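You operate a simulated robot arm through the tools that you are given. There is no shell and no other tool. Be economical: measure what you need, move in short steps, check, and stop when the job is done.

The job below is to be done with a simulated robot arm. You get a single attempt, and the scene is never put back.

Task
Try the green gauge pin in the three fittings in the black nest; the tight one goes in REWORK.
Fine: stand the pin back in the green hole.

The check looks at the end state, three seconds after you hand in, the way a careful person would. Anything else that was tipped, shoved, dropped, spilled or broken makes it a failure.

Robot
A 7-joint arm with a two-finger parallel gripper, fixed in place. Base frame: the origin is at the foot of the arm, x ahead of it, y to its left, z up; the work surface is at about z = 0.9. Units: m, rad, N and s.
With the tool pointing down near the work surface it reaches from about 0.34 to 0.74 m from the base axis. Its first joint turns from -2.007 to 2.007 rad. Payload 3.91 kg.
The tool frame sits at the grasp point between the pads (the TCP): z along the fingers, y along the line on which they close. The tips reach 0.03 m beyond it. The gripper opens to 0.11 m. The fingers are 0.02 m wide and 0.01 m thick; the gripper's body (0.048 by 0.112 m) begins 0.055 m behind the TCP.
Orientation is that of the tool frame in the base frame, as a unit quaternion [w, x, y, z]. With the fingers straight down and closing along the base's y, the tool's x points along the base's -x, its y along +y and its z along -z.

Tools
- The arm moves only by the tool play_rows. Its argument "motion" is a list of rows, each an object (a shift or turn left out is 0, a gripper value left out holds the last) with "linear": the shift along the base's x, y, z in units of 30 mm (1.0 is 30 mm), a list of three; "delta_rot": the turn, a rotation vector about the base's x, y, z in units of 5 degrees (1.0 is 5 degrees), a list of three; "grip": the finger opening in m, from 0 to 0.11. In form: [{"linear": [x, y, z], "delta_rot": [rx, ry, rz], "grip": grip}, ...]. A call has 1 to 10 rows; each row shifts and turns the commanded pose from where the row before left it. A call with a number of a shift or a turn outside -1 to 1 is refused whole. Rows are played at 5 a second. More than 0.05 m and 0.15 rad between two rows, or a gripper value outside its range, and nothing of the call is played. A pose out of reach is approached as far as the arm can. The call stops where the force on the tool passes 50 N (or 10 N more than at its start, if that is more) or the arm is blocked; 0.2 s more then pass. Each finger travels about 0.108 m/s and halts on what it meets, pressing with about 44 N; the grip force reading is that of the motor and also rises with nothing between the fingers. The clock runs only during rows and for 0.2 s after the last one: add rows that do not move to give the fingers time. The reply holds the time, the measured pose of the TCP, the force on the tool along the base axes, the opening and the grip force, in the units named above and with some noise, with the torque about the TCP (base axes, N m) and any sound that the robot's microphone picked up, and new pictures: "pictures" is both (left out), scene, wrist or none.
- Cameras (640 x 400 px; columns grow to the right, rows downward): "scene" is fixed at [0.2104, -0.65, 1.4746]; the picture's right is [0.69, -0.73, 0.00], its down [-0.43, -0.40, -0.81] and it looks along [0.59, 0.56, -0.59] (base axes); focal length 360 px, centre (320, 200). "wrist" rides on the gripper at [0.072, 0.017, -0.103] in the tool frame; the picture's right is [-0.23, 0.97, 0.00], its down [-0.76, -0.18, -0.62] and it looks along [-0.61, -0.14, 0.78] (tool axes); focal length 222 px, centre (320, 200).
- move_column(by): slides the trunk up (or, below 0, down) by that many m; the arm rides with it, the base frame stays. It gives what a move gives, with no picture.
- point_at(camera, pixels): for up to 12 pixels [column, row] of the newest picture of that camera ("zoom" is the newest enlarged one), the place [x, y, z] in the base frame of the surface seen there, good to about 0.003 m, but the place of the scene camera against the robot may be out by one fixed shift of up to 0.025 m in any direction. The clock stands still meanwhile.
- close_up(camera, box): a new picture of the part [left, top, right, bottom] of that camera's present view, enlarged. The clock stands still meanwhile.
- hand_in(): hands the job in; it is judged then, once.

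Keep the steps short. Do not move on a guess: measure, check each grasp and each placing, and mend mistakes. In all there are 80 turns and 200 pictures (those below and enlarged ones count). Leave the gripper open and the arm clear of the work at the hand-in unless told otherwise, and finish with a single line.

The tools are called by a JSON object that holds its "fn" and its "kwargs". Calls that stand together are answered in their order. play_rows: Moves the arm, as the interface text tells. Its arguments: {"type":"object","properties":{"motion":{"type":"array","items":{"type":"object","properties":{"linear":{"type":"array","items":{"type":"number"}},"delta_rot":{"type":"array","items":{"type":"number"}},"grip":{"type":"number"}}}},"pictures":{"type":"string","enum":["both","scene","wrist","none"]}},"required":["motion"]} The other tools are called the same way: move_column (by) slides the trunk up or down; point_at (camera, pixels) gives the place of the surface under pixels of a picture; close_up (camera, box) takes an enlarged picture of a part of a camera's view; hand_in () hands the job in.

At the start:

```text
clock: 0.0
ee_pos: [0.4686, -0.0399, 1.2576]
tool_rot: [0.0, 0.001, 1.0, 0.0]
force: [-0.7, -0.1, -0.2]
moment: [-0.02, 0.01, -0.02]
gripper_width: 0.1097
gripper_force: 0.0
trunk travel left (down, up): [-0.85, 0.14]
```

scene: 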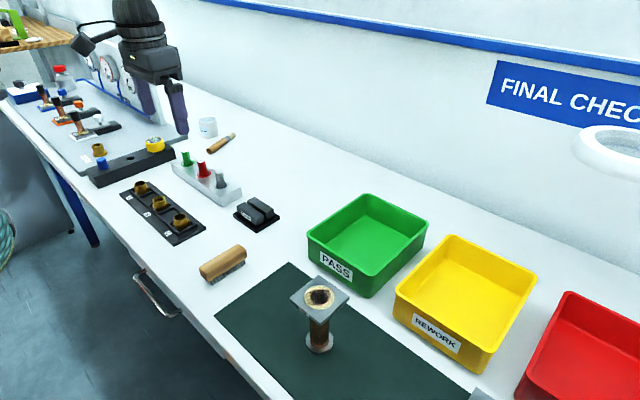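
wrist: 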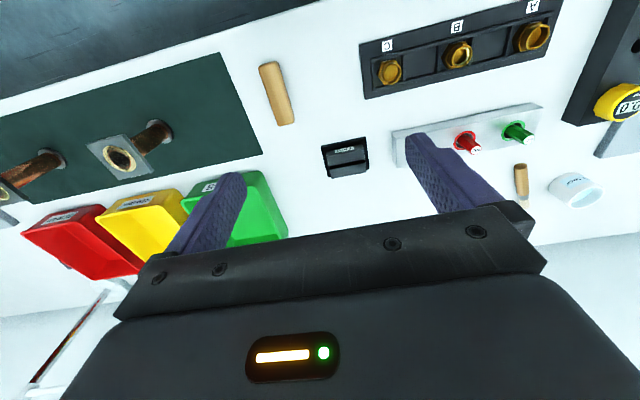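

I see the black nest with three brass fittings near scene (160,210) and the pin block near (205,180). I'll enlarge both first.

{"fn": "close_up", "kwargs": {"camera": "scene", "box": [110, 130, 290, 250]}}

{"fn": "close_up", "kwargs": {"camera": "wrist", "box": [350, 0, 610, 210]}}

```text
3.33 times, centred on (200, 190) of scene
```

zoom: 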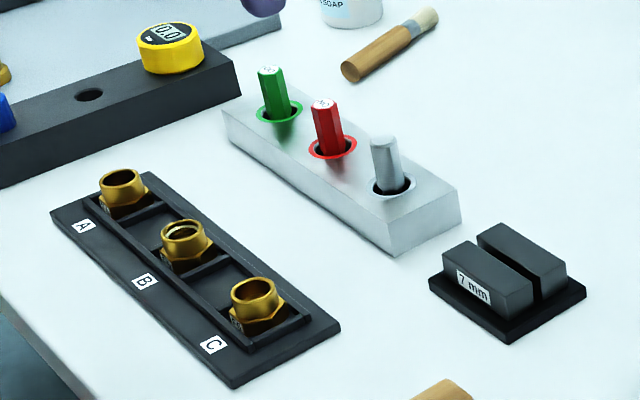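

```text
1.90 times, centred on (480, 105) of wrist
```

zoom: 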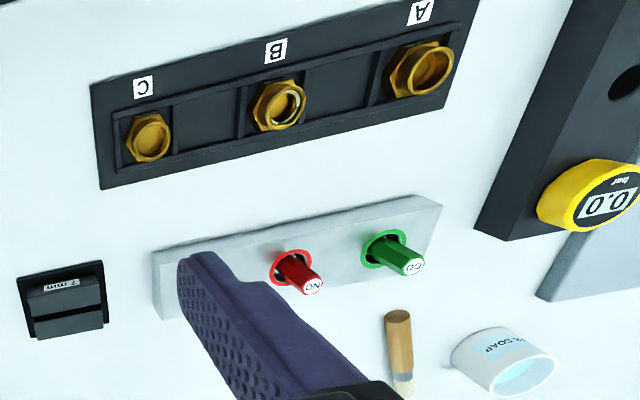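

Pins: green GO, red NO-GO, grey. I'll measure the green pin, the fittings and the block from this wrist zoom.

{"fn": "point_at", "kwargs": {"camera": "zoom", "pixels": [[418, 268], [368, 262], [404, 240], [425, 75], [442, 66], [289, 104], [300, 103], [150, 135], [345, 135], [312, 286], [210, 160], [430, 205]]}}

{"fn": "point_at", "kwargs": {"camera": "scene", "pixels": [[186, 153], [201, 163], [219, 174], [140, 185], [160, 200], [180, 218], [194, 163], [234, 190], [173, 164], [440, 325], [470, 290], [245, 213]]}}

```text
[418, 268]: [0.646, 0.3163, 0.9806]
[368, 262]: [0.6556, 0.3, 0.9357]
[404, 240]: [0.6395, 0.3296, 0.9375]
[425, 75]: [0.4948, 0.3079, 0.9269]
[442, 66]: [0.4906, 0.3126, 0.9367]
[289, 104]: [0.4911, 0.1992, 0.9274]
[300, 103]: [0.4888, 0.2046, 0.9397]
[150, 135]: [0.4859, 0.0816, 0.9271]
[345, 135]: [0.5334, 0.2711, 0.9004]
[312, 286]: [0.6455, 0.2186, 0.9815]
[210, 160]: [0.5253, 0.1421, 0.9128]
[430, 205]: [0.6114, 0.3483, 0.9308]
```

```text
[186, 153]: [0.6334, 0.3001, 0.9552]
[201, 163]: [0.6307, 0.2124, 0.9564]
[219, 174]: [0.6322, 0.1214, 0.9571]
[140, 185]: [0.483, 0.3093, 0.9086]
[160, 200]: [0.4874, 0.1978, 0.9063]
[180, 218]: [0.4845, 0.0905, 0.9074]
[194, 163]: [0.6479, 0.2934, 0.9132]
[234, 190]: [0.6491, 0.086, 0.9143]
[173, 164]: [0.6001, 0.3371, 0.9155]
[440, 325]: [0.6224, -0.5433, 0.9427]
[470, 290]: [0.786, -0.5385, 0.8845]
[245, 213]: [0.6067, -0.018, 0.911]
```

The trays look far out, so I'll measure them with the wrist camera: yellow REWORK tray and its corners, and the surface in its way.

{"fn": "close_up", "kwargs": {"camera": "wrist", "box": [0, 40, 320, 300]}}

{"fn": "point_at", "kwargs": {"camera": "wrist", "pixels": [[148, 218], [103, 213], [160, 195], [150, 240], [125, 230], [165, 210], [240, 215], [118, 158], [75, 240]]}}

{"fn": "close_up", "kwargs": {"camera": "scene", "box": [290, 180, 640, 400]}}

{"fn": "point_at", "kwargs": {"camera": "scene", "pixels": [[397, 292], [447, 236], [535, 278], [485, 358], [470, 300], [440, 300], [420, 285], [368, 197], [428, 222], [450, 270]]}}

```text
1.54 times, centred on (160, 170) of wrist
```

zoom: 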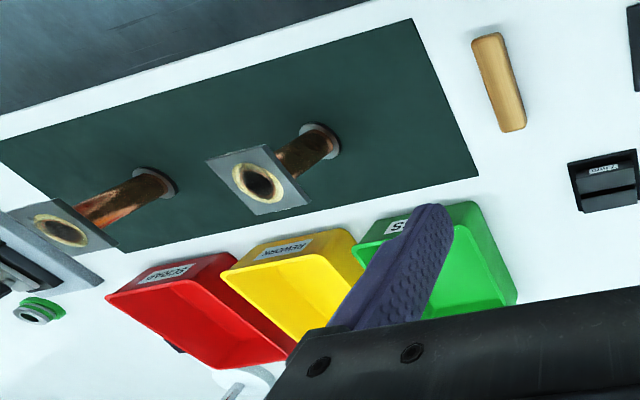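

```text
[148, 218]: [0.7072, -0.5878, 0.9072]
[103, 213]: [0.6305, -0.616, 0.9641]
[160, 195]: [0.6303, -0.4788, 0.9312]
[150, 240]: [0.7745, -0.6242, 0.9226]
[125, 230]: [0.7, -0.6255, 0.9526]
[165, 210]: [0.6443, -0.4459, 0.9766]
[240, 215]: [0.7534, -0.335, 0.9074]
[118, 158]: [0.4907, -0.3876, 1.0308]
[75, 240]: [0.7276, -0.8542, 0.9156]
```

```text
1.82 times, centred on (465, 290) of scene
```

zoom: 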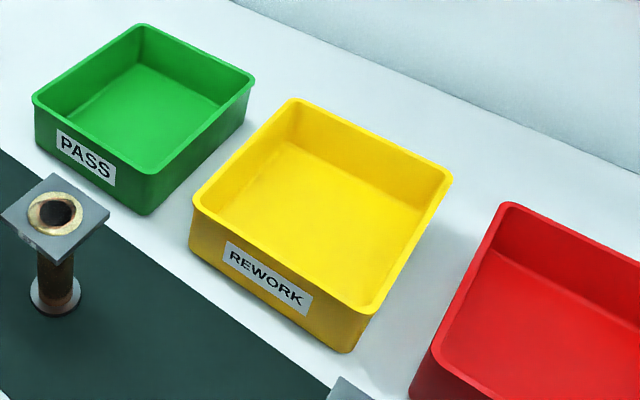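

```text
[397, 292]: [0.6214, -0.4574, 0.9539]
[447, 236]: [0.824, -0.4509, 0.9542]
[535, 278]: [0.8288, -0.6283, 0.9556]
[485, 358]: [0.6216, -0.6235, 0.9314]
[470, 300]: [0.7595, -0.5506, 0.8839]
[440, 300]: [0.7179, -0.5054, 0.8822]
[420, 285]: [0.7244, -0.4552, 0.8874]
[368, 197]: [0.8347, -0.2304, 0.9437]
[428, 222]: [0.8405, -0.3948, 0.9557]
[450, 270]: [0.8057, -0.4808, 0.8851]
```

Wrist data: green pin top about (0.646, 0.315, 0.981), fittings around x 0.49, y 0.31/0.20/0.083. Tray walls reach z 0.977. Next I move high towards the pin.

{"fn": "play_rows", "kwargs": {"motion": [{"linear": [0.4, 1, -0.3]}, {"linear": [0.4, 1, -0.3]}, {"linear": [0.4, 1, -0.3]}, {"linear": [0.4, 1, -0.3]}, {"linear": [0.4, 1, -0.3]}, {"linear": [0.4, 1, -0.3]}, {"linear": [0.4, 1, -0.3]}, {"linear": [0.4, 1, -0.3]}, {"linear": [0.4, 1, -0.3], "grip": 0.06}, {"linear": [0.4, 1, -0.3], "grip": 0.06}]}}

```text
clock: 2.2
ee_pos: [0.5898, 0.2613, 1.1689]
tool_rot: [-0.001, 0.0, 1.0, 0.0]
force: [0.3, 0.7, 0.0]
moment: [-0.01, -0.02, 0.03]
gripper_width: 0.0599
gripper_force: 0.1
trunk travel left (down, up): [-0.85, 0.14]
```

scene: 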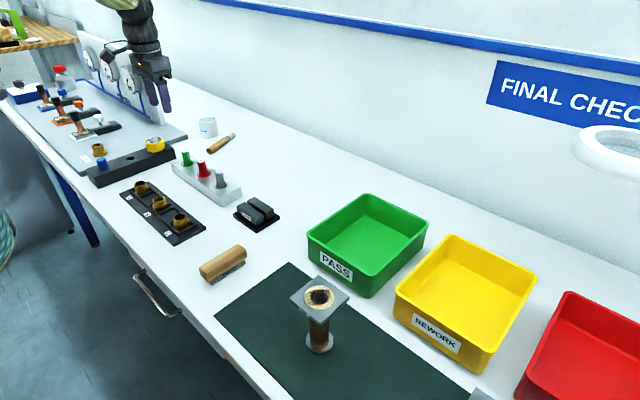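
wrist: 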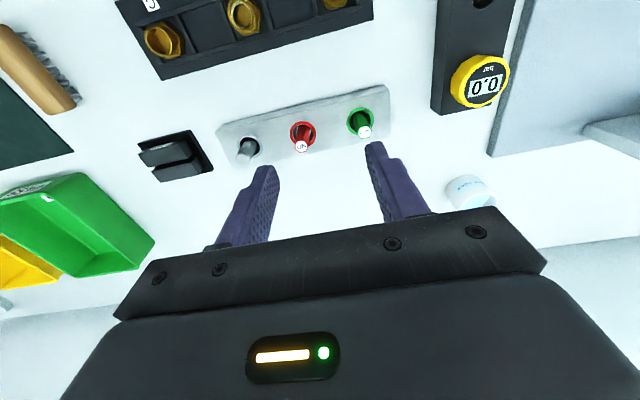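

I see the green pin at wrist (363,125). I'll zoom in and measure it better.

{"fn": "close_up", "kwargs": {"camera": "wrist", "box": [310, 70, 420, 150]}}

{"fn": "point_at", "kwargs": {"camera": "wrist", "pixels": [[364, 132], [350, 130], [371, 114], [340, 112], [355, 110], [302, 147], [265, 35], [240, 153]]}}

```text
5.00 times, centred on (365, 110) of wrist
```

zoom: 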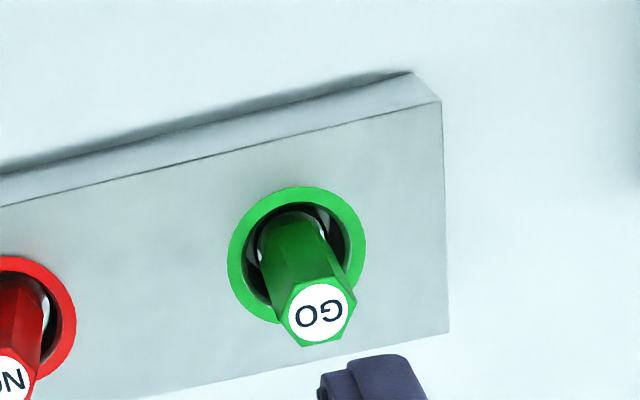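

```text
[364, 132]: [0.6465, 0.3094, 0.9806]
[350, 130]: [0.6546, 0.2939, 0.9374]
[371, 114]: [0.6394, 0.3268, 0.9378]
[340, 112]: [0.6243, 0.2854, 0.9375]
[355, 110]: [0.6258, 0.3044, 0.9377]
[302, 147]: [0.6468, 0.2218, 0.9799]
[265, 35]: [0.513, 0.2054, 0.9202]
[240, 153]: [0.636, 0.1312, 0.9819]
```

Hex handle in a wide ringed hole. I'll measure the label, the hex flats and the ring's edges from the zoom.

{"fn": "point_at", "kwargs": {"camera": "zoom", "pixels": [[319, 314], [284, 320], [353, 305], [292, 286], [344, 340], [234, 255], [361, 240], [298, 192], [305, 344], [340, 283], [272, 313]]}}

```text
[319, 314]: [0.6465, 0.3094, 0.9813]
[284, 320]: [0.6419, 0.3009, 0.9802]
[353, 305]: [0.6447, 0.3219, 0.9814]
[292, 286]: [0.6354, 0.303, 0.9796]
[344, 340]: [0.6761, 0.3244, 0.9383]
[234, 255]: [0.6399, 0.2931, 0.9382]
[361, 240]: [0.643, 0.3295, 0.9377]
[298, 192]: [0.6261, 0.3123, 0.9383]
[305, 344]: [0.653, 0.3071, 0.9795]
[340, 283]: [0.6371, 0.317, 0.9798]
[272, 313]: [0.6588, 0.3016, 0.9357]
```

{"fn": "close_up", "kwargs": {"camera": "wrist", "box": [350, 120, 382, 140]}}

```text
16.00 times, centred on (366, 130) of wrist
```

zoom: 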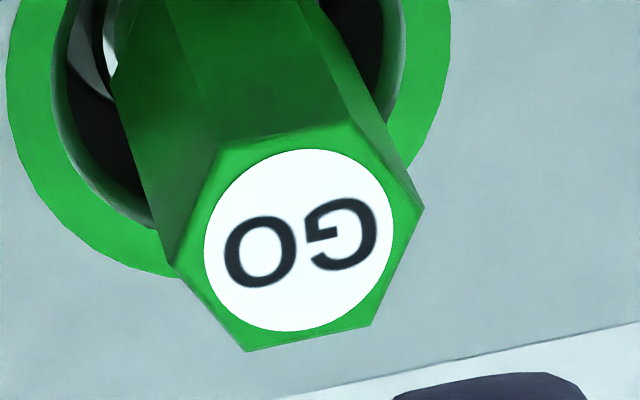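

The hex vertices lie along ±y, so the gripper should turn 30° to land on flats. The centre is about (0.646, 0.310). I'll go above it with that turn.

{"fn": "play_rows", "kwargs": {"motion": [{"linear": [0.312, 0.27, -0.66], "delta_rot": [0, 0, 1]}, {"linear": [0.312, 0.27, -0.66], "delta_rot": [0, 0, 1]}, {"linear": [0.312, 0.27, -0.66], "delta_rot": [0, 0, 1]}, {"linear": [0.312, 0.27, -0.66], "delta_rot": [0, 0, 1]}, {"linear": [0.312, 0.27, -0.66], "delta_rot": [0, 0, 1]}, {"linear": [0.312, 0.27, -0.66], "delta_rot": [0, 0, 1]}, {}]}}

```text
clock: 3.8
ee_pos: [0.6465, 0.3096, 1.0471]
tool_rot: [0.0, -0.26, 0.966, 0.001]
force: [0.3, 0.1, -0.5]
moment: [0.02, 0.0, 0.04]
gripper_width: 0.0599
gripper_force: 0.0
trunk travel left (down, up): [-0.85, 0.14]
```

scene: 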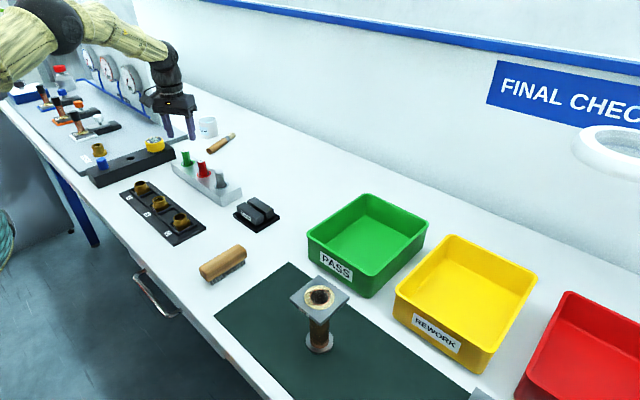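
wrist: 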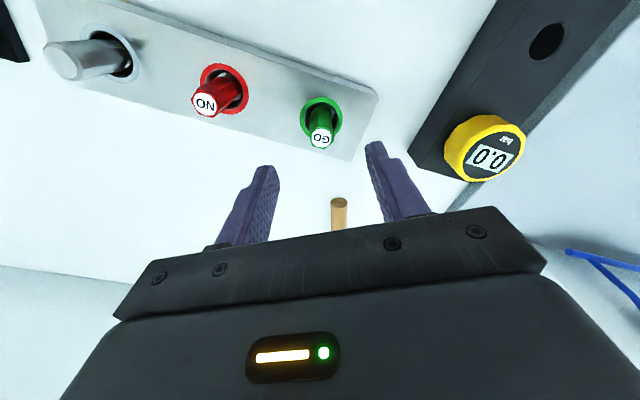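

Above the pin (label at wrist (321,140)). I'll re-check its place from here.

{"fn": "point_at", "kwargs": {"camera": "wrist", "pixels": [[321, 140], [316, 140], [326, 140], [302, 120], [341, 118], [221, 67]]}}

{"fn": "close_up", "kwargs": {"camera": "wrist", "box": [280, 80, 376, 140]}}

```text
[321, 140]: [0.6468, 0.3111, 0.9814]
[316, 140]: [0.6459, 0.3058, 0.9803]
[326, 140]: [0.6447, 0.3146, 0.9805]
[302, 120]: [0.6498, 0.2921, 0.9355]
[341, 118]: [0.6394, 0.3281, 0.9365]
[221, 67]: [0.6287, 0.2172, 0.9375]
```

```text
6.67 times, centred on (328, 110) of wrist
```

zoom: 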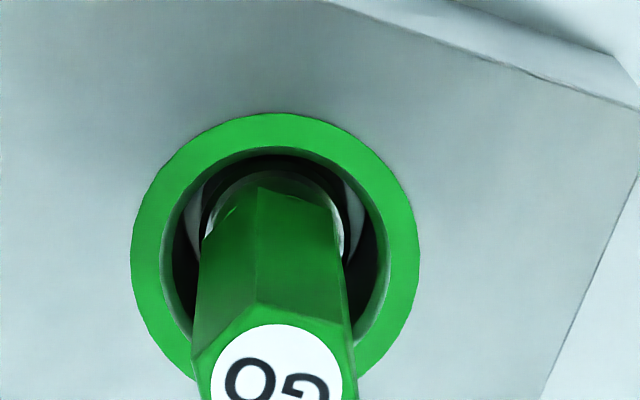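

The centre agrees at (0.6465, 0.310). I descend to TCP z 0.977, with tips about 9 mm above the block, then close.

{"fn": "play_rows", "kwargs": {"motion": [{"linear": [0, 0, -0.8]}, {"linear": [0, 0, -0.8]}, {"linear": [0, 0, -0.7]}, {}, {"grip": 0.0}, {"grip": 0.0}, {"grip": 0.0}, {"grip": 0.0}]}}

```text
clock: 5.6
ee_pos: [0.6459, 0.3099, 0.9802]
tool_rot: [0.0, -0.259, 0.966, 0.0]
force: [-0.8, 0.8, 0.9]
moment: [0.1, -0.02, 0.06]
gripper_width: 0.0201
gripper_force: 44.2
trunk travel left (down, up): [-0.85, 0.14]
```

scene: 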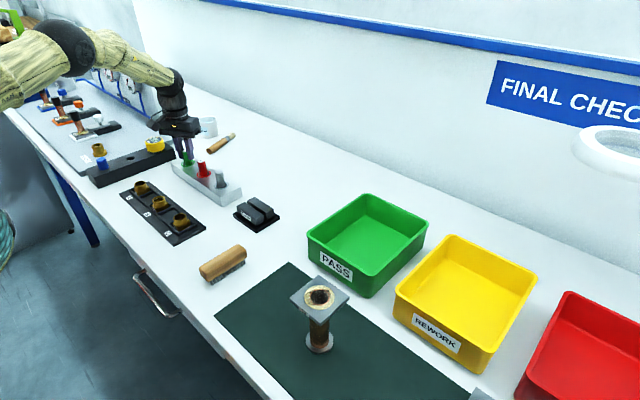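
wrist: 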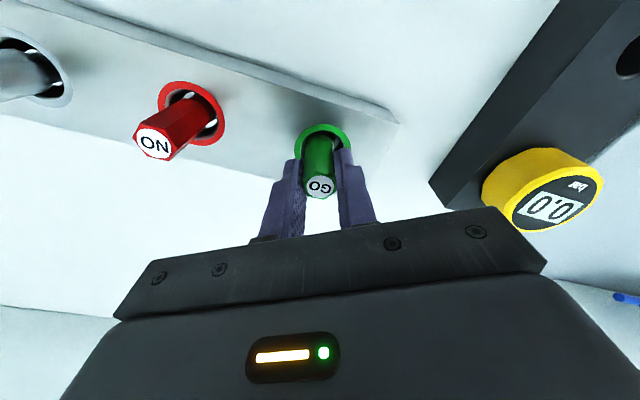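

It holds the pin at 20.1 mm across the flats, pin top about level with the TCP. I lift straight up 90 mm.

{"fn": "play_rows", "kwargs": {"motion": [{"linear": [0, 0, 0.5]}, {"linear": [0, 0, 0.5]}, {"linear": [0, 0, 0.7]}, {"linear": [0, 0, 0.7]}, {"linear": [0, 0, 0.7]}, {}]}}

{"fn": "close_up", "kwargs": {"camera": "scene", "box": [120, 90, 260, 180]}}

{"fn": "close_up", "kwargs": {"camera": "wrist", "box": [240, 80, 400, 200]}}

```text
clock: 7.0
ee_pos: [0.6461, 0.3094, 1.0724]
tool_rot: [0.0, -0.259, 0.966, 0.001]
force: [0.1, -0.3, -1.8]
moment: [0.03, -0.03, 0.03]
gripper_width: 0.0198
gripper_force: 44.4
trunk travel left (down, up): [-0.85, 0.14]
```

scene: 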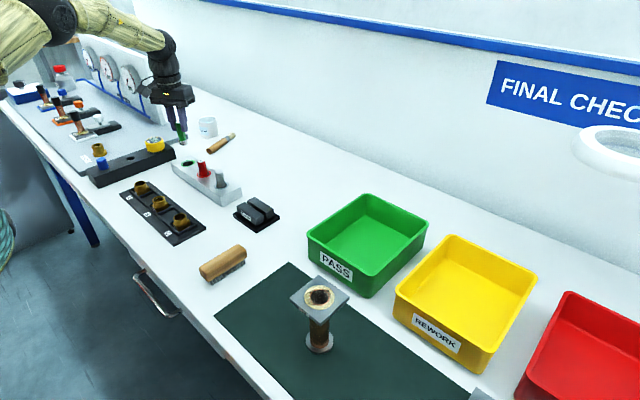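
wrist: 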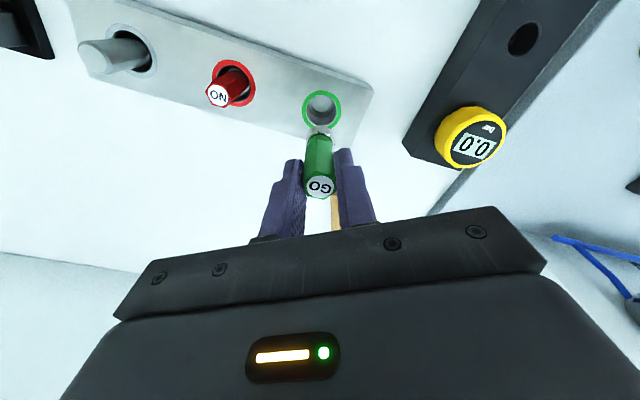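

```text
4.44 times, centred on (190, 135) of scene
```

zoom: 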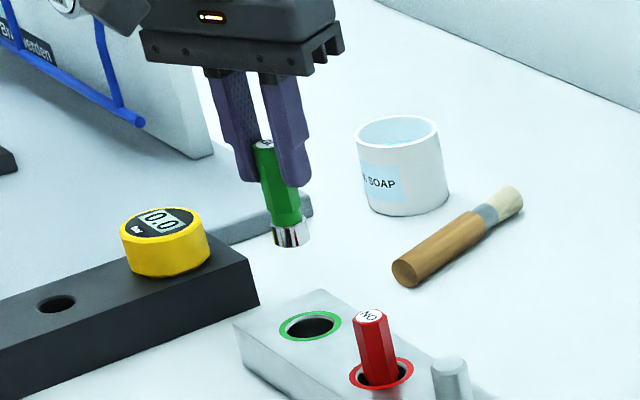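

```text
3.33 times, centred on (320, 140) of wrist
```

zoom: 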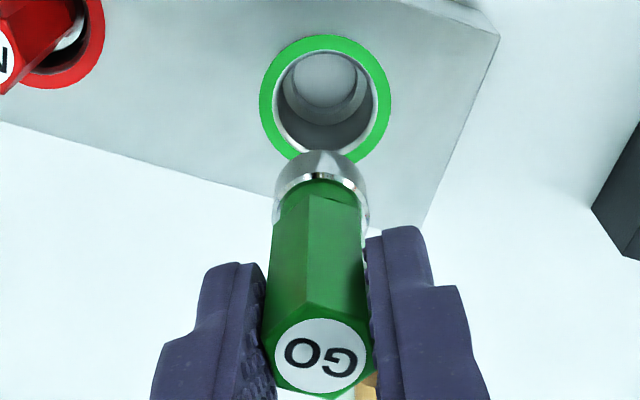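

The pin is held upright with a polished nose below the hex. I'll measure its length, using scene pixels at its top and bottom.

{"fn": "point_at", "kwargs": {"camera": "scene", "pixels": [[178, 122.8], [184, 144], [183, 140], [182, 133], [182.5, 136]]}}

{"fn": "point_at", "kwargs": {"camera": "zoom", "pixels": [[325, 352], [323, 165], [290, 200], [322, 90], [325, 44], [265, 100], [388, 100]]}}

```text
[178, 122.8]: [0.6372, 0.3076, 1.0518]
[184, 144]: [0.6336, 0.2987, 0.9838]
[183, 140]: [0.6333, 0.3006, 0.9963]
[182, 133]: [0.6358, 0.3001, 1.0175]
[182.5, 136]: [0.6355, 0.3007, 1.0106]
```

```text
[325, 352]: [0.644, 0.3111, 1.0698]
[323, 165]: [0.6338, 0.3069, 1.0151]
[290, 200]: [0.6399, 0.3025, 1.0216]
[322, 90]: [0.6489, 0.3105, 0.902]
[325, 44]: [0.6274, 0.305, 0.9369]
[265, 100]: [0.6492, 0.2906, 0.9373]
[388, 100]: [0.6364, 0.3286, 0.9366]
```

Pin length is about 70 mm, with its tip 68 mm below the TCP. Now I move over fitting A (about x 0.49, y 0.31) at this height to measure the bores.

{"fn": "play_rows", "kwargs": {"motion": [{"linear": [-0.8, 0, 0]}, {"linear": [-0.8, 0, 0]}, {"linear": [-0.8, 0, 0]}, {"linear": [-0.8, 0, 0]}, {"linear": [-0.8, 0, 0]}, {"linear": [-0.8, 0, 0]}, {}]}}

{"fn": "close_up", "kwargs": {"camera": "wrist", "box": [200, 40, 400, 200]}}

{"fn": "close_up", "kwargs": {"camera": "scene", "box": [100, 120, 240, 250]}}

```text
clock: 8.6
ee_pos: [0.5026, 0.3073, 1.0735]
tool_rot: [0.0, -0.26, 0.966, 0.0]
force: [-0.6, -0.1, -1.3]
moment: [-0.02, 0.01, -0.02]
gripper_width: 0.02
gripper_force: 44.3
trunk travel left (down, up): [-0.85, 0.14]
```

scene: 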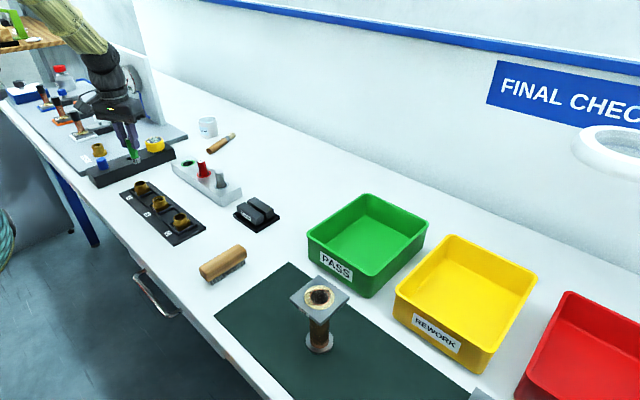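
wrist: 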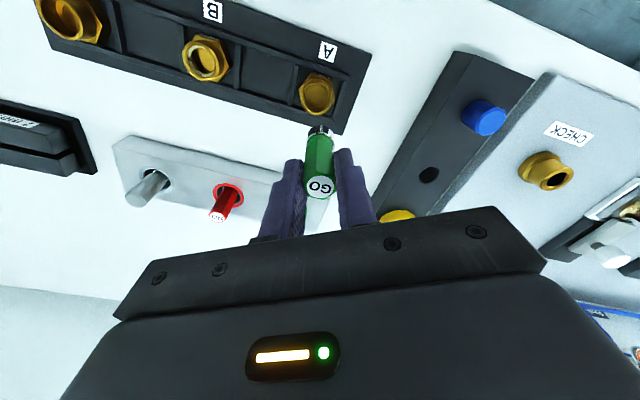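

```text
2.50 times, centred on (300, 120) of wrist
```

zoom: 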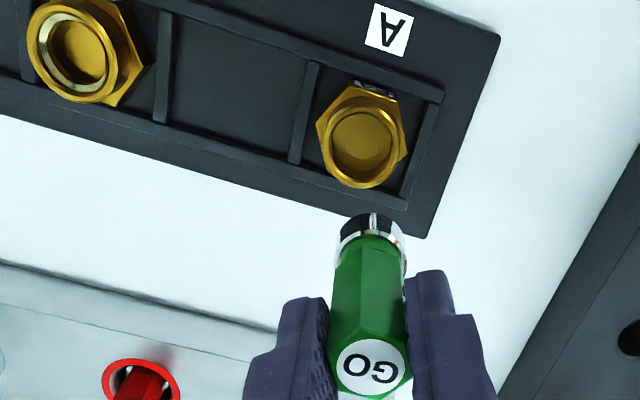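

```text
3.08 times, centred on (170, 185) of scene
```

zoom: 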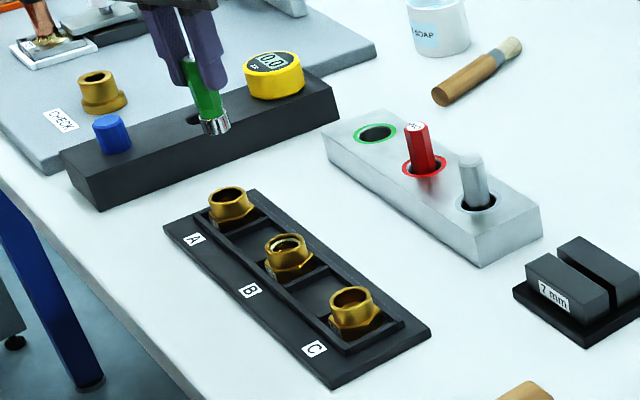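

Fitting A's rim is at wrist (317,97). I'll measure its rim from wrist pixels, along with B.

{"fn": "point_at", "kwargs": {"camera": "wrist", "pixels": [[302.2, 95], [332, 96], [317.5, 83], [315, 114], [318, 97], [191, 60], [218, 60], [203, 43], [204, 76], [205, 60], [325, 87], [317, 74]]}}

{"fn": "close_up", "kwargs": {"camera": "wrist", "box": [285, 65, 349, 125]}}

```text
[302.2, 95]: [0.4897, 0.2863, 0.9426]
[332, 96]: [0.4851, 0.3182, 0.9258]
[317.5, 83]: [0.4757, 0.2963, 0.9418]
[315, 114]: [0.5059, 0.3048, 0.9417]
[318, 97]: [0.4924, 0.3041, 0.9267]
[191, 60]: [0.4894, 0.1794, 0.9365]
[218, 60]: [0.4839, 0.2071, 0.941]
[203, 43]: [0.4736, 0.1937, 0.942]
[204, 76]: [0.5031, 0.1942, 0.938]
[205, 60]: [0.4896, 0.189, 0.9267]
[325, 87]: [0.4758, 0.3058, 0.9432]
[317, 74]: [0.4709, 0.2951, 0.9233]
```

```text
6.67 times, centred on (317, 95) of wrist
```

zoom: 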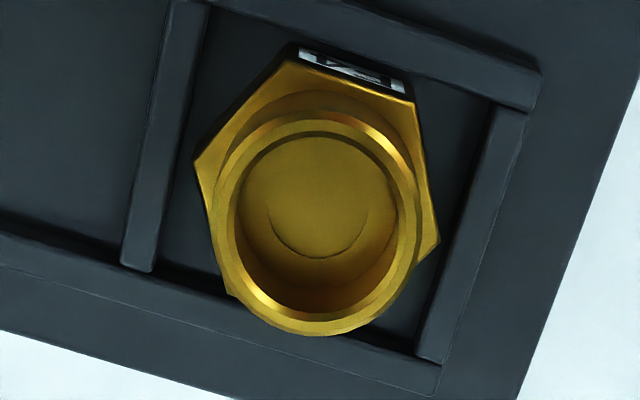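

A is a blind bore with a step. I'll take its rim points from this zoom for a good centre.

{"fn": "point_at", "kwargs": {"camera": "zoom", "pixels": [[228, 220], [410, 200], [318, 118], [310, 330], [245, 280], [395, 290], [250, 150], [385, 140], [320, 220], [325, 300], [425, 250], [200, 180]]}}

```text
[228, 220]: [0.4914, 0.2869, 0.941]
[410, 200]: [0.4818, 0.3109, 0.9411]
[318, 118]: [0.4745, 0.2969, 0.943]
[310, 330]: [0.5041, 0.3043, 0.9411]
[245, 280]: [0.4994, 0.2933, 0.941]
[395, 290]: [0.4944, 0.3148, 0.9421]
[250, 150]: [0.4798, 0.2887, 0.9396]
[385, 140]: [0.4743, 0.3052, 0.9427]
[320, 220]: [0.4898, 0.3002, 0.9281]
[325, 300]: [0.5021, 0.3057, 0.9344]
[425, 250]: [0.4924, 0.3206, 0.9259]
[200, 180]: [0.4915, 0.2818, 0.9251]
```

A's rim centre is about (0.488, 0.301), top z 0.942, floor about 0.928. Contact should start at TCP z of about 1.010. I go to z 1.025 above it.

{"fn": "play_rows", "kwargs": {"motion": [{"linear": [-0.24, -0.11, 0]}, {"linear": [-0.24, -0.11, 0]}, {"linear": [0, 0, -0.8]}, {"linear": [0, 0, -0.8]}, {}, {}]}}

{"fn": "close_up", "kwargs": {"camera": "wrist", "box": [270, 80, 398, 160]}}

{"fn": "close_up", "kwargs": {"camera": "scene", "box": [110, 150, 174, 200]}}

```text
clock: 10.0
ee_pos: [0.4879, 0.3036, 1.0242]
tool_rot: [0.001, -0.261, 0.965, 0.0]
force: [-0.9, 0.2, -0.4]
moment: [-0.01, 0.01, -0.01]
gripper_width: 0.02
gripper_force: 44.6
trunk travel left (down, up): [-0.85, 0.14]
```

scene: 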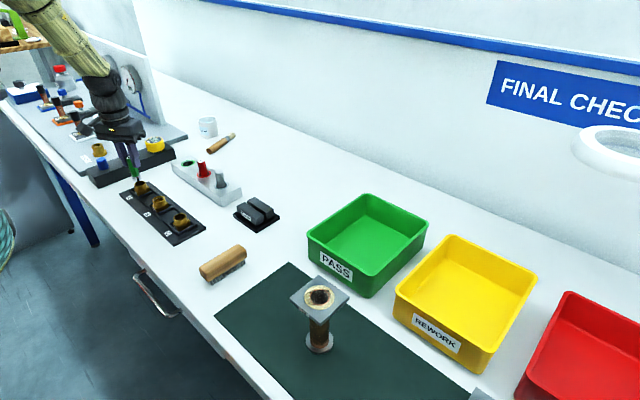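
wrist: 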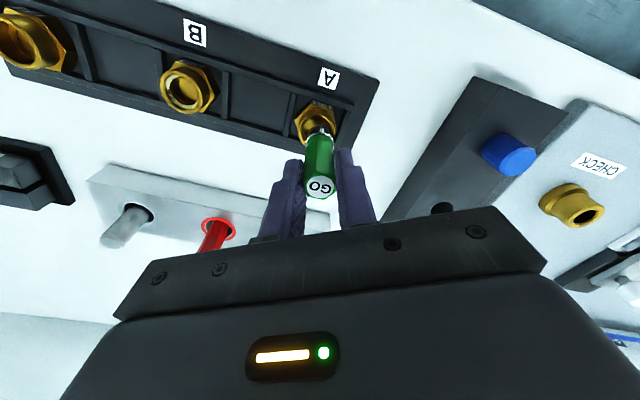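

```text
5.00 times, centred on (334, 120) of wrist
```

zoom: 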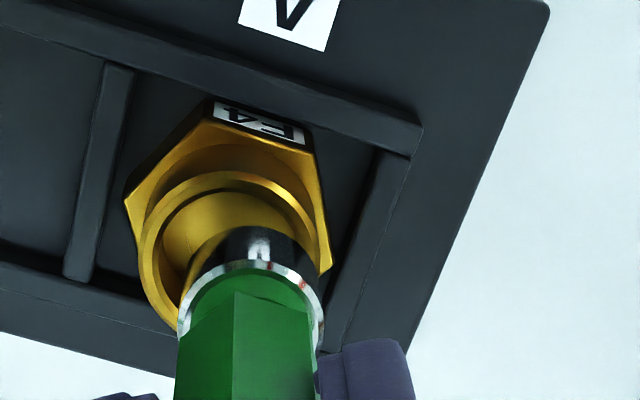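

```text
8.00 times, centred on (142, 175) of scene
```

zoom: 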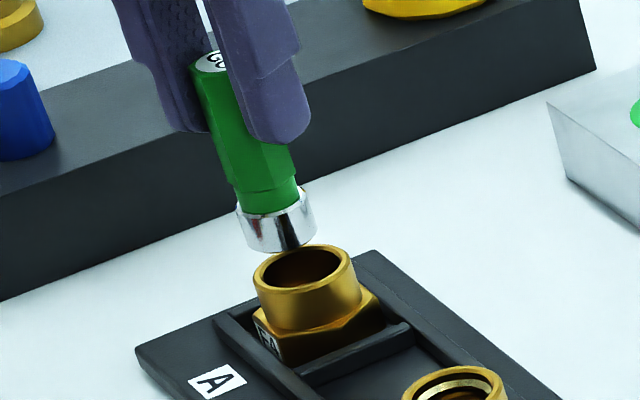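

In the scene zoom the nose bottom is near (277,243) and the rim centre near (304,267), so alignment needs a check. I'll measure both in this same zoom.

{"fn": "point_at", "kwargs": {"camera": "zoom", "pixels": [[241, 205], [315, 200], [247, 240], [316, 230], [278, 250], [255, 280], [353, 262], [305, 247], [307, 291], [210, 62], [270, 205], [305, 272]]}}

{"fn": "point_at", "kwargs": {"camera": "wrist", "pixels": [[306, 136], [334, 138], [320, 132], [319, 128], [309, 118], [318, 116], [320, 187], [302, 130], [330, 120]]}}

```text
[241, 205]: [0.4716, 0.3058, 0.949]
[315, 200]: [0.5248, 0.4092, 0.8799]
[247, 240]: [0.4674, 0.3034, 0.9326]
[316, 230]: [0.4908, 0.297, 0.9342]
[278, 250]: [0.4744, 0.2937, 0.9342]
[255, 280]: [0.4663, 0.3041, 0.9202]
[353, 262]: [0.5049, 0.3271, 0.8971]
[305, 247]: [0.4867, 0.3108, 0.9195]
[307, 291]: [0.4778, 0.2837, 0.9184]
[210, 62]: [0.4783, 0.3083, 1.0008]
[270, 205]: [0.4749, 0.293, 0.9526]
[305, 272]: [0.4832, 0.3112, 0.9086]
```

```text
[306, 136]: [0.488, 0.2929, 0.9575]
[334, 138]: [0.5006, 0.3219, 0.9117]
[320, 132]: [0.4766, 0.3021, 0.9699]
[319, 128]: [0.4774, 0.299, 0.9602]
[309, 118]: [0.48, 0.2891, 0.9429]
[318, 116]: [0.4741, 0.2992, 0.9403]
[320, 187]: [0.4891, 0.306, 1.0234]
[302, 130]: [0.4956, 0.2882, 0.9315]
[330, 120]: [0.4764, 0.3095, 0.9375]
```

Both cameras agree: the rim centre is about 2.7 mm towards -y (and about 1 mm +x) of the nose. I'll correct and go down gently by 3 mm rows.

{"fn": "play_rows", "kwargs": {"motion": [{"linear": [0.03, -0.09, 0]}, {}, {"linear": [0, 0, -0.1]}, {"linear": [0, 0, -0.1]}, {"linear": [0, 0, -0.1]}, {"linear": [0, 0, -0.1]}, {}]}}

{"fn": "close_up", "kwargs": {"camera": "scene", "box": [110, 150, 174, 200]}}

{"fn": "close_up", "kwargs": {"camera": "wrist", "box": [270, 80, 398, 160]}}

```text
clock: 11.6
ee_pos: [0.4893, 0.301, 1.013]
tool_rot: [0.0, -0.259, 0.966, 0.0]
force: [1.0, 0.4, -1.6]
moment: [0.0, 0.0, -0.01]
gripper_width: 0.0201
gripper_force: 43.8
trunk travel left (down, up): [-0.85, 0.14]
```

scene: 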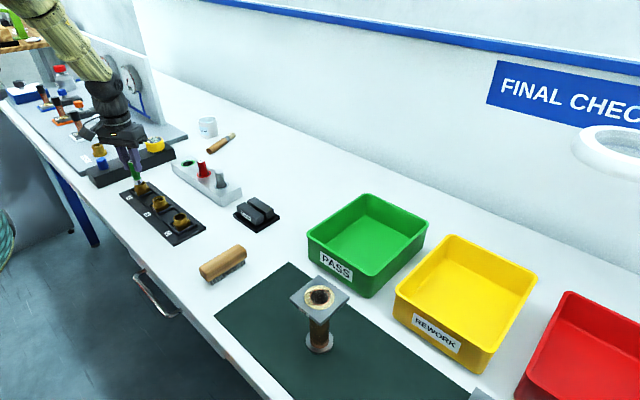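
wrist: 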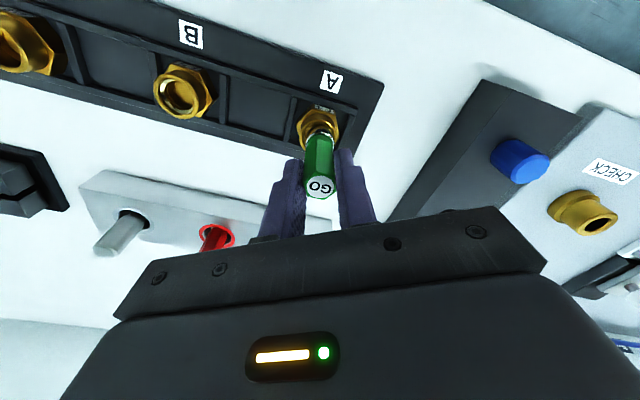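

```text
8.00 times, centred on (142, 175) of scene
```

zoom: 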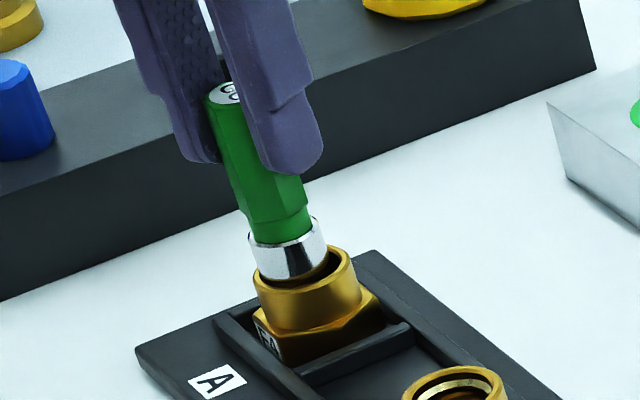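

```text
5.00 times, centred on (334, 120) of wrist
```

zoom: 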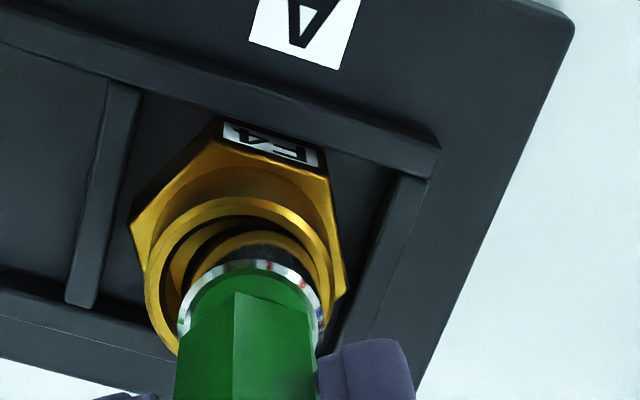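

The nose is just above the rim, and about 1–2 mm too far to the scene's left. I'll nudge it (+1.2, -1.2) mm, then go down 2 mm per row watching the force.

{"fn": "play_rows", "kwargs": {"motion": [{"linear": [0.04, -0.04, 0]}, {}, {"linear": [0, 0, -0.067]}, {"linear": [0, 0, -0.067]}, {"linear": [0, 0, -0.067]}, {}]}}

{"fn": "close_up", "kwargs": {"camera": "scene", "box": [110, 150, 174, 200]}}

{"fn": "close_up", "kwargs": {"camera": "wrist", "box": [270, 80, 398, 160]}}

```text
clock: 13.0
ee_pos: [0.4888, 0.3001, 1.0065]
tool_rot: [0.0, -0.258, 0.966, 0.0]
force: [0.7, 0.4, -0.9]
moment: [0.07, -0.04, 0.04]
gripper_width: 0.02
gripper_force: 44.0
trunk travel left (down, up): [-0.85, 0.14]
```

scene: 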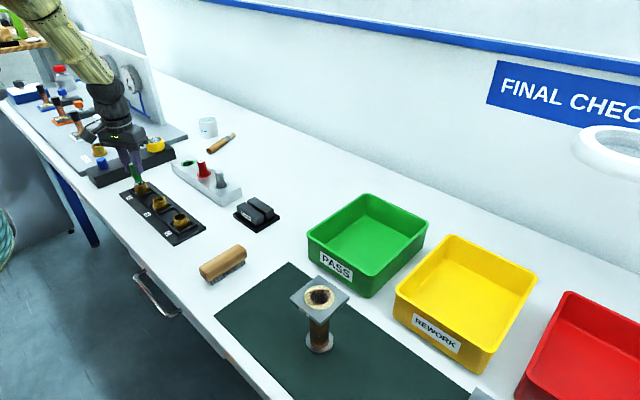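
wrist: 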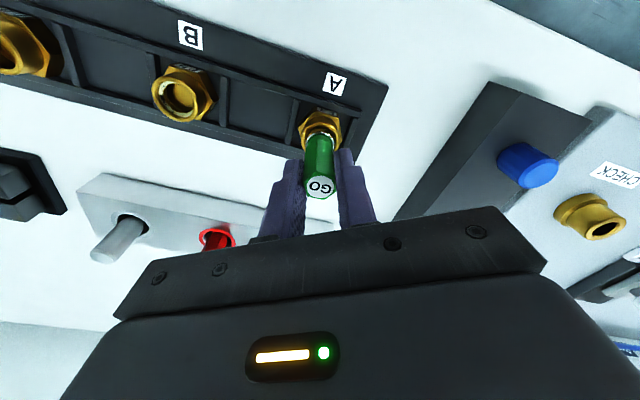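

```text
8.00 times, centred on (142, 175) of scene
```

zoom: 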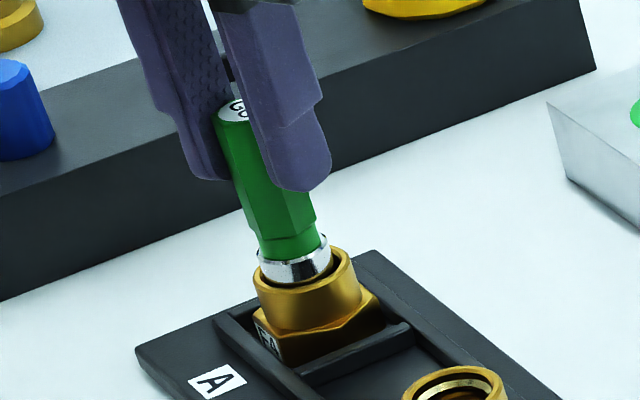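

```text
5.00 times, centred on (334, 120) of wrist
```

zoom: 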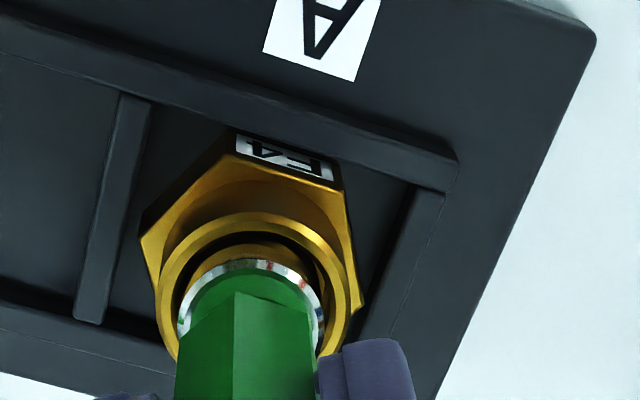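

The nose is entering A's mouth with no force. I continue down gently, 1.5 mm per row.

{"fn": "play_rows", "kwargs": {"motion": [{"linear": [0, 0, -0.05]}, {"linear": [0, 0, -0.05]}, {"linear": [0, 0, -0.05]}, {"linear": [0, 0, -0.05]}, {}], "pictures": "none"}}

{"fn": "close_up", "kwargs": {"camera": "scene", "box": [110, 150, 174, 200]}}

{"fn": "close_up", "kwargs": {"camera": "wrist", "box": [270, 80, 398, 160]}}

```text
clock: 14.2
ee_pos: [0.4886, 0.3003, 1.0016]
tool_rot: [0.0, -0.259, 0.966, 0.0]
force: [0.0, 0.2, -0.8]
moment: [0.01, 0.0, 0.01]
gripper_width: 0.0198
gripper_force: 43.9
trunk travel left (down, up): [-0.85, 0.14]
```

```text
8.00 times, centred on (142, 175) of scene
```

zoom: 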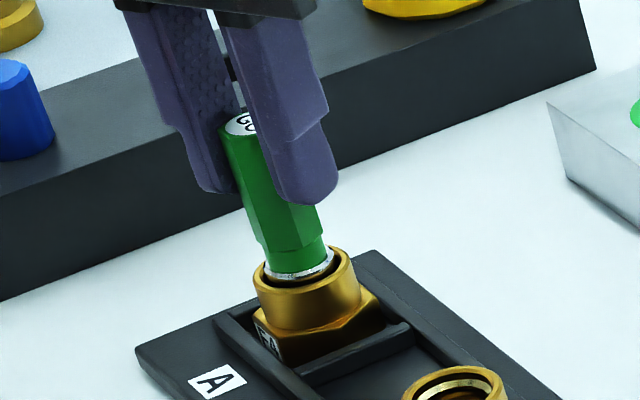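

```text
5.00 times, centred on (334, 120) of wrist
```

zoom: 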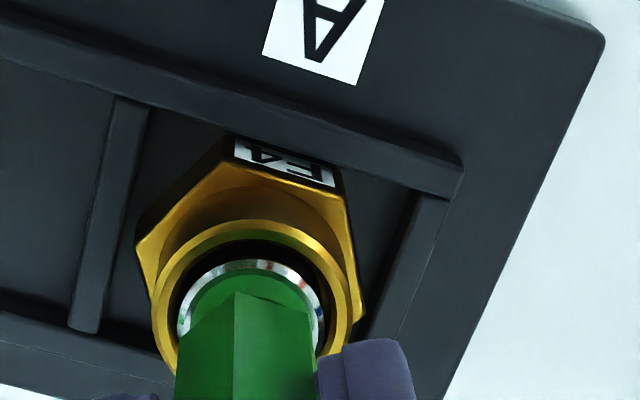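

{"fn": "play_rows", "kwargs": {"motion": [{"linear": [0, 0, -0.05]}, {"linear": [0, 0, -0.05]}, {"linear": [0, 0, -0.05]}, {"linear": [0, 0, -0.05]}, {}], "pictures": "none"}}

{"fn": "close_up", "kwargs": {"camera": "scene", "box": [110, 150, 174, 200]}}

```text
clock: 15.4
ee_pos: [0.4888, 0.3001, 0.9985]
tool_rot: [0.003, -0.259, 0.966, 0.001]
force: [1.9, 2.2, 28.1]
moment: [0.22, -0.16, 0.01]
gripper_width: 0.0198
gripper_force: 44.2
trunk travel left (down, up): [-0.85, 0.14]
```

```text
8.00 times, centred on (142, 175) of scene
```

zoom: 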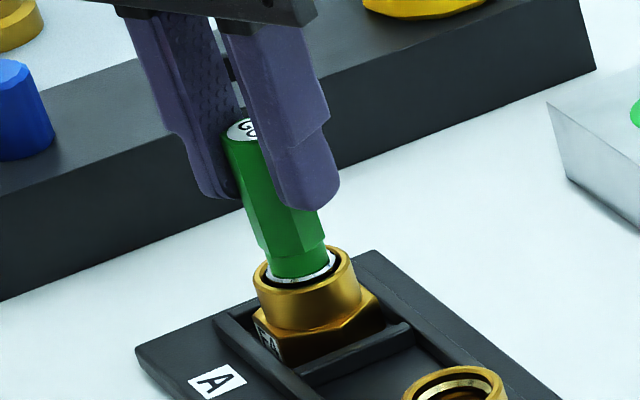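

A: it went in without force and hit the floor at TCP z 0.9985 (full depth, about 12 mm). I withdraw straight up and go over B (about y 0.193).

{"fn": "play_rows", "kwargs": {"motion": [{"linear": [0, 0, 0.2]}, {"linear": [0, 0, 0.3]}, {"linear": [0, 0, 0.5]}, {"linear": [0, 0, 0.4]}, {"linear": [0, -0.9, 0]}, {"linear": [0, -0.9, 0]}, {"linear": [0, -0.9, 0]}, {"linear": [0, -0.8, 0]}, {}]}}

{"fn": "close_up", "kwargs": {"camera": "scene", "box": [120, 150, 200, 230]}}

{"fn": "close_up", "kwargs": {"camera": "wrist", "box": [270, 80, 398, 160]}}

```text
clock: 17.4
ee_pos: [0.4873, 0.1914, 1.0378]
tool_rot: [-0.001, -0.259, 0.966, 0.0]
force: [0.2, -0.4, -1.9]
moment: [0.01, 0.02, 0.0]
gripper_width: 0.0201
gripper_force: 44.0
trunk travel left (down, up): [-0.85, 0.14]
```

scene: 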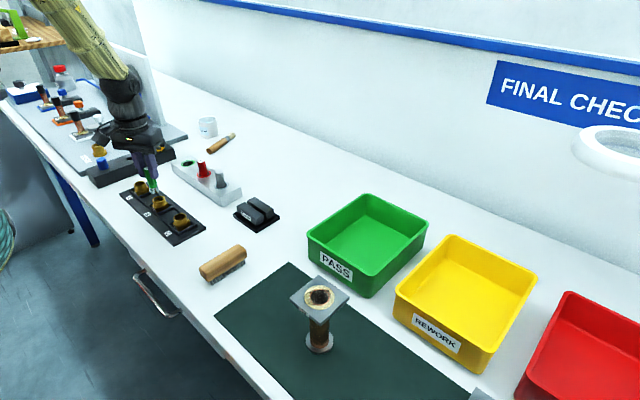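
wrist: 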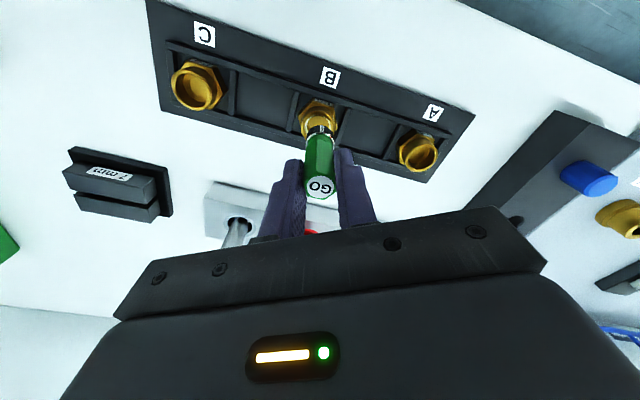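

```text
5.00 times, centred on (160, 190) of scene
```

zoom: 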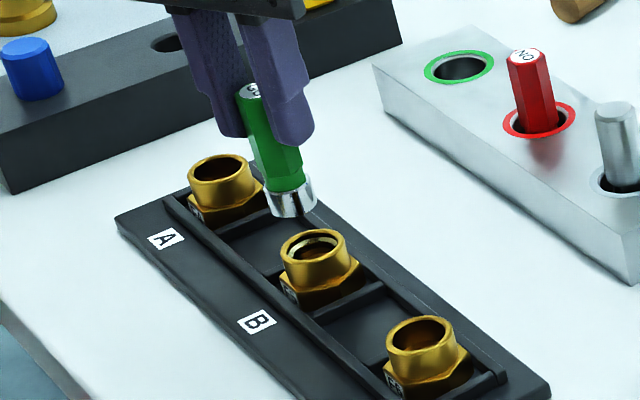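

```text
5.00 times, centred on (334, 120) of wrist
```

zoom: 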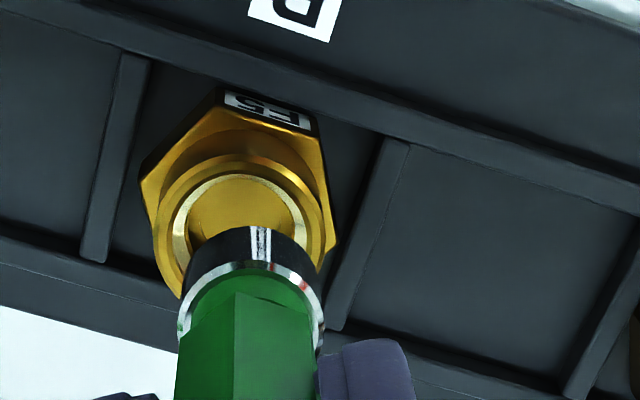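

B shows a bright inner ring. I'll measure its rim in both views for centring.

{"fn": "point_at", "kwargs": {"camera": "zoom", "pixels": [[160, 235], [318, 222], [240, 160], [185, 185], [296, 178], [170, 280], [155, 180], [330, 215], [240, 200], [183, 225], [298, 215]]}}

{"fn": "point_at", "kwargs": {"camera": "scene", "pixels": [[152.4, 200.2], [165.2, 198], [158.6, 196.2], [160, 208], [149, 192], [158, 188], [154.8, 193]]}}

```text
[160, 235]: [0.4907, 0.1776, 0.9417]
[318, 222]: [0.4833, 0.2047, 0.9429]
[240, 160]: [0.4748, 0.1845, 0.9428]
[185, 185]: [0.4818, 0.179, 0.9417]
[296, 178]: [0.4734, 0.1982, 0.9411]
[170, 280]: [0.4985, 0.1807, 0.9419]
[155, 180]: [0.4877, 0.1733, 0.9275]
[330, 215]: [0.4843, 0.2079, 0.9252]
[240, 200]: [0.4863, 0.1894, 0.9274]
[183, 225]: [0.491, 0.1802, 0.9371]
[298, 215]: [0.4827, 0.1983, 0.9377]
```

```text
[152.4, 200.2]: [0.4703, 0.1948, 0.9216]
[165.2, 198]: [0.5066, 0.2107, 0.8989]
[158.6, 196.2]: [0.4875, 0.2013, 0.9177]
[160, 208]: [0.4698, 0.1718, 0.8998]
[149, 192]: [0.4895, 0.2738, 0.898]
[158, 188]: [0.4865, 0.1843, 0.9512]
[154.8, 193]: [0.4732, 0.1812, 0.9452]
```

B's rim centre is about (0.4878, 0.1913), nearly under the pin already. I'll nudge 0.6 mm and lower to just above the rim.

{"fn": "play_rows", "kwargs": {"motion": [{"linear": [0.02, -0.01, -0.2]}, {"linear": [0, 0, -0.3]}, {"linear": [0, 0, -0.25]}, {"linear": [0, 0, -0.1]}, {}], "pictures": "none"}}

{"fn": "close_up", "kwargs": {"camera": "scene", "box": [128, 165, 192, 215]}}

{"fn": "close_up", "kwargs": {"camera": "wrist", "box": [270, 80, 398, 160]}}

```text
clock: 18.6
ee_pos: [0.4894, 0.1927, 1.0114]
tool_rot: [0.0, -0.259, 0.966, 0.0]
force: [-0.6, -1.7, 3.4]
moment: [-0.1, -0.02, 0.03]
gripper_width: 0.0202
gripper_force: 44.0
trunk travel left (down, up): [-0.85, 0.14]
```

```text
8.00 times, centred on (160, 190) of scene
```

zoom: 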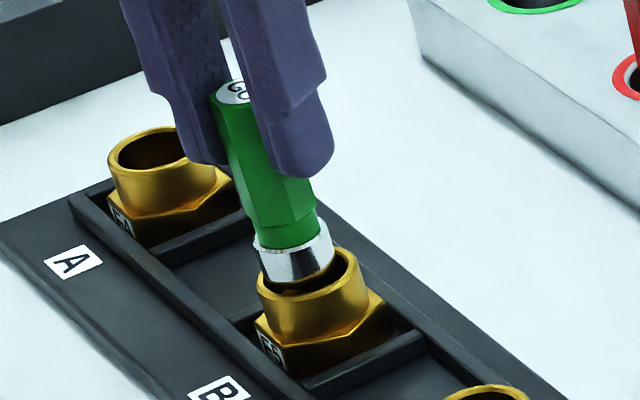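

```text
5.00 times, centred on (334, 120) of wrist
```

zoom: 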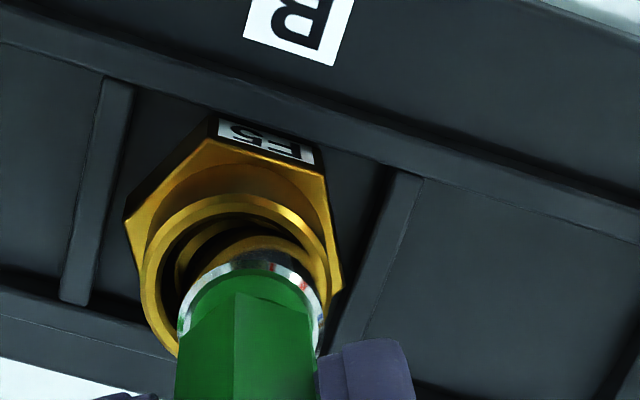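

It has just touched (3 N). Compared with the good view at A, the pin must go about 2 mm along (+0.5, -0.87). I raise a bit, shift, and lower again.

{"fn": "play_rows", "kwargs": {"motion": [{"linear": [0, 0, 0.12]}, {"linear": [0.035, -0.06, 0]}, {}, {"linear": [0, 0, -0.1]}, {"linear": [0, 0, -0.07]}, {"linear": [0, 0, -0.07]}, {}], "pictures": "none"}}

{"fn": "close_up", "kwargs": {"camera": "scene", "box": [128, 165, 192, 215]}}

{"fn": "close_up", "kwargs": {"camera": "wrist", "box": [270, 80, 398, 160]}}

```text
clock: 20.2
ee_pos: [0.4895, 0.193, 1.0087]
tool_rot: [0.0, -0.259, 0.966, 0.0]
force: [-0.5, 0.5, -1.3]
moment: [0.02, -0.01, 0.01]
gripper_width: 0.02
gripper_force: 44.0
trunk travel left (down, up): [-0.85, 0.14]
```

```text
8.00 times, centred on (160, 190) of scene
```

zoom: 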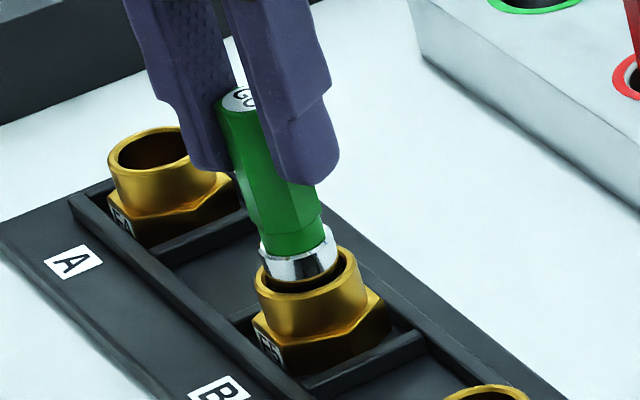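

```text
5.00 times, centred on (334, 120) of wrist
```

zoom: 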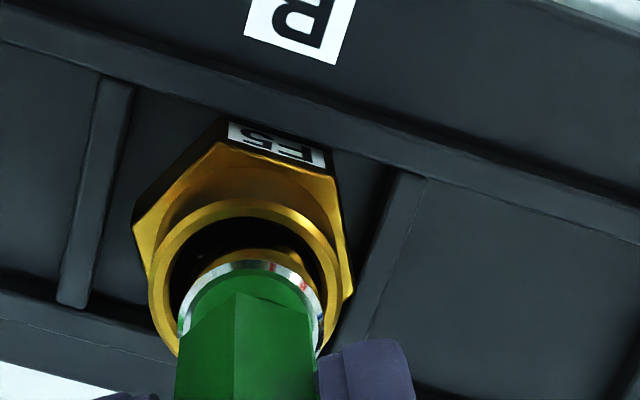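

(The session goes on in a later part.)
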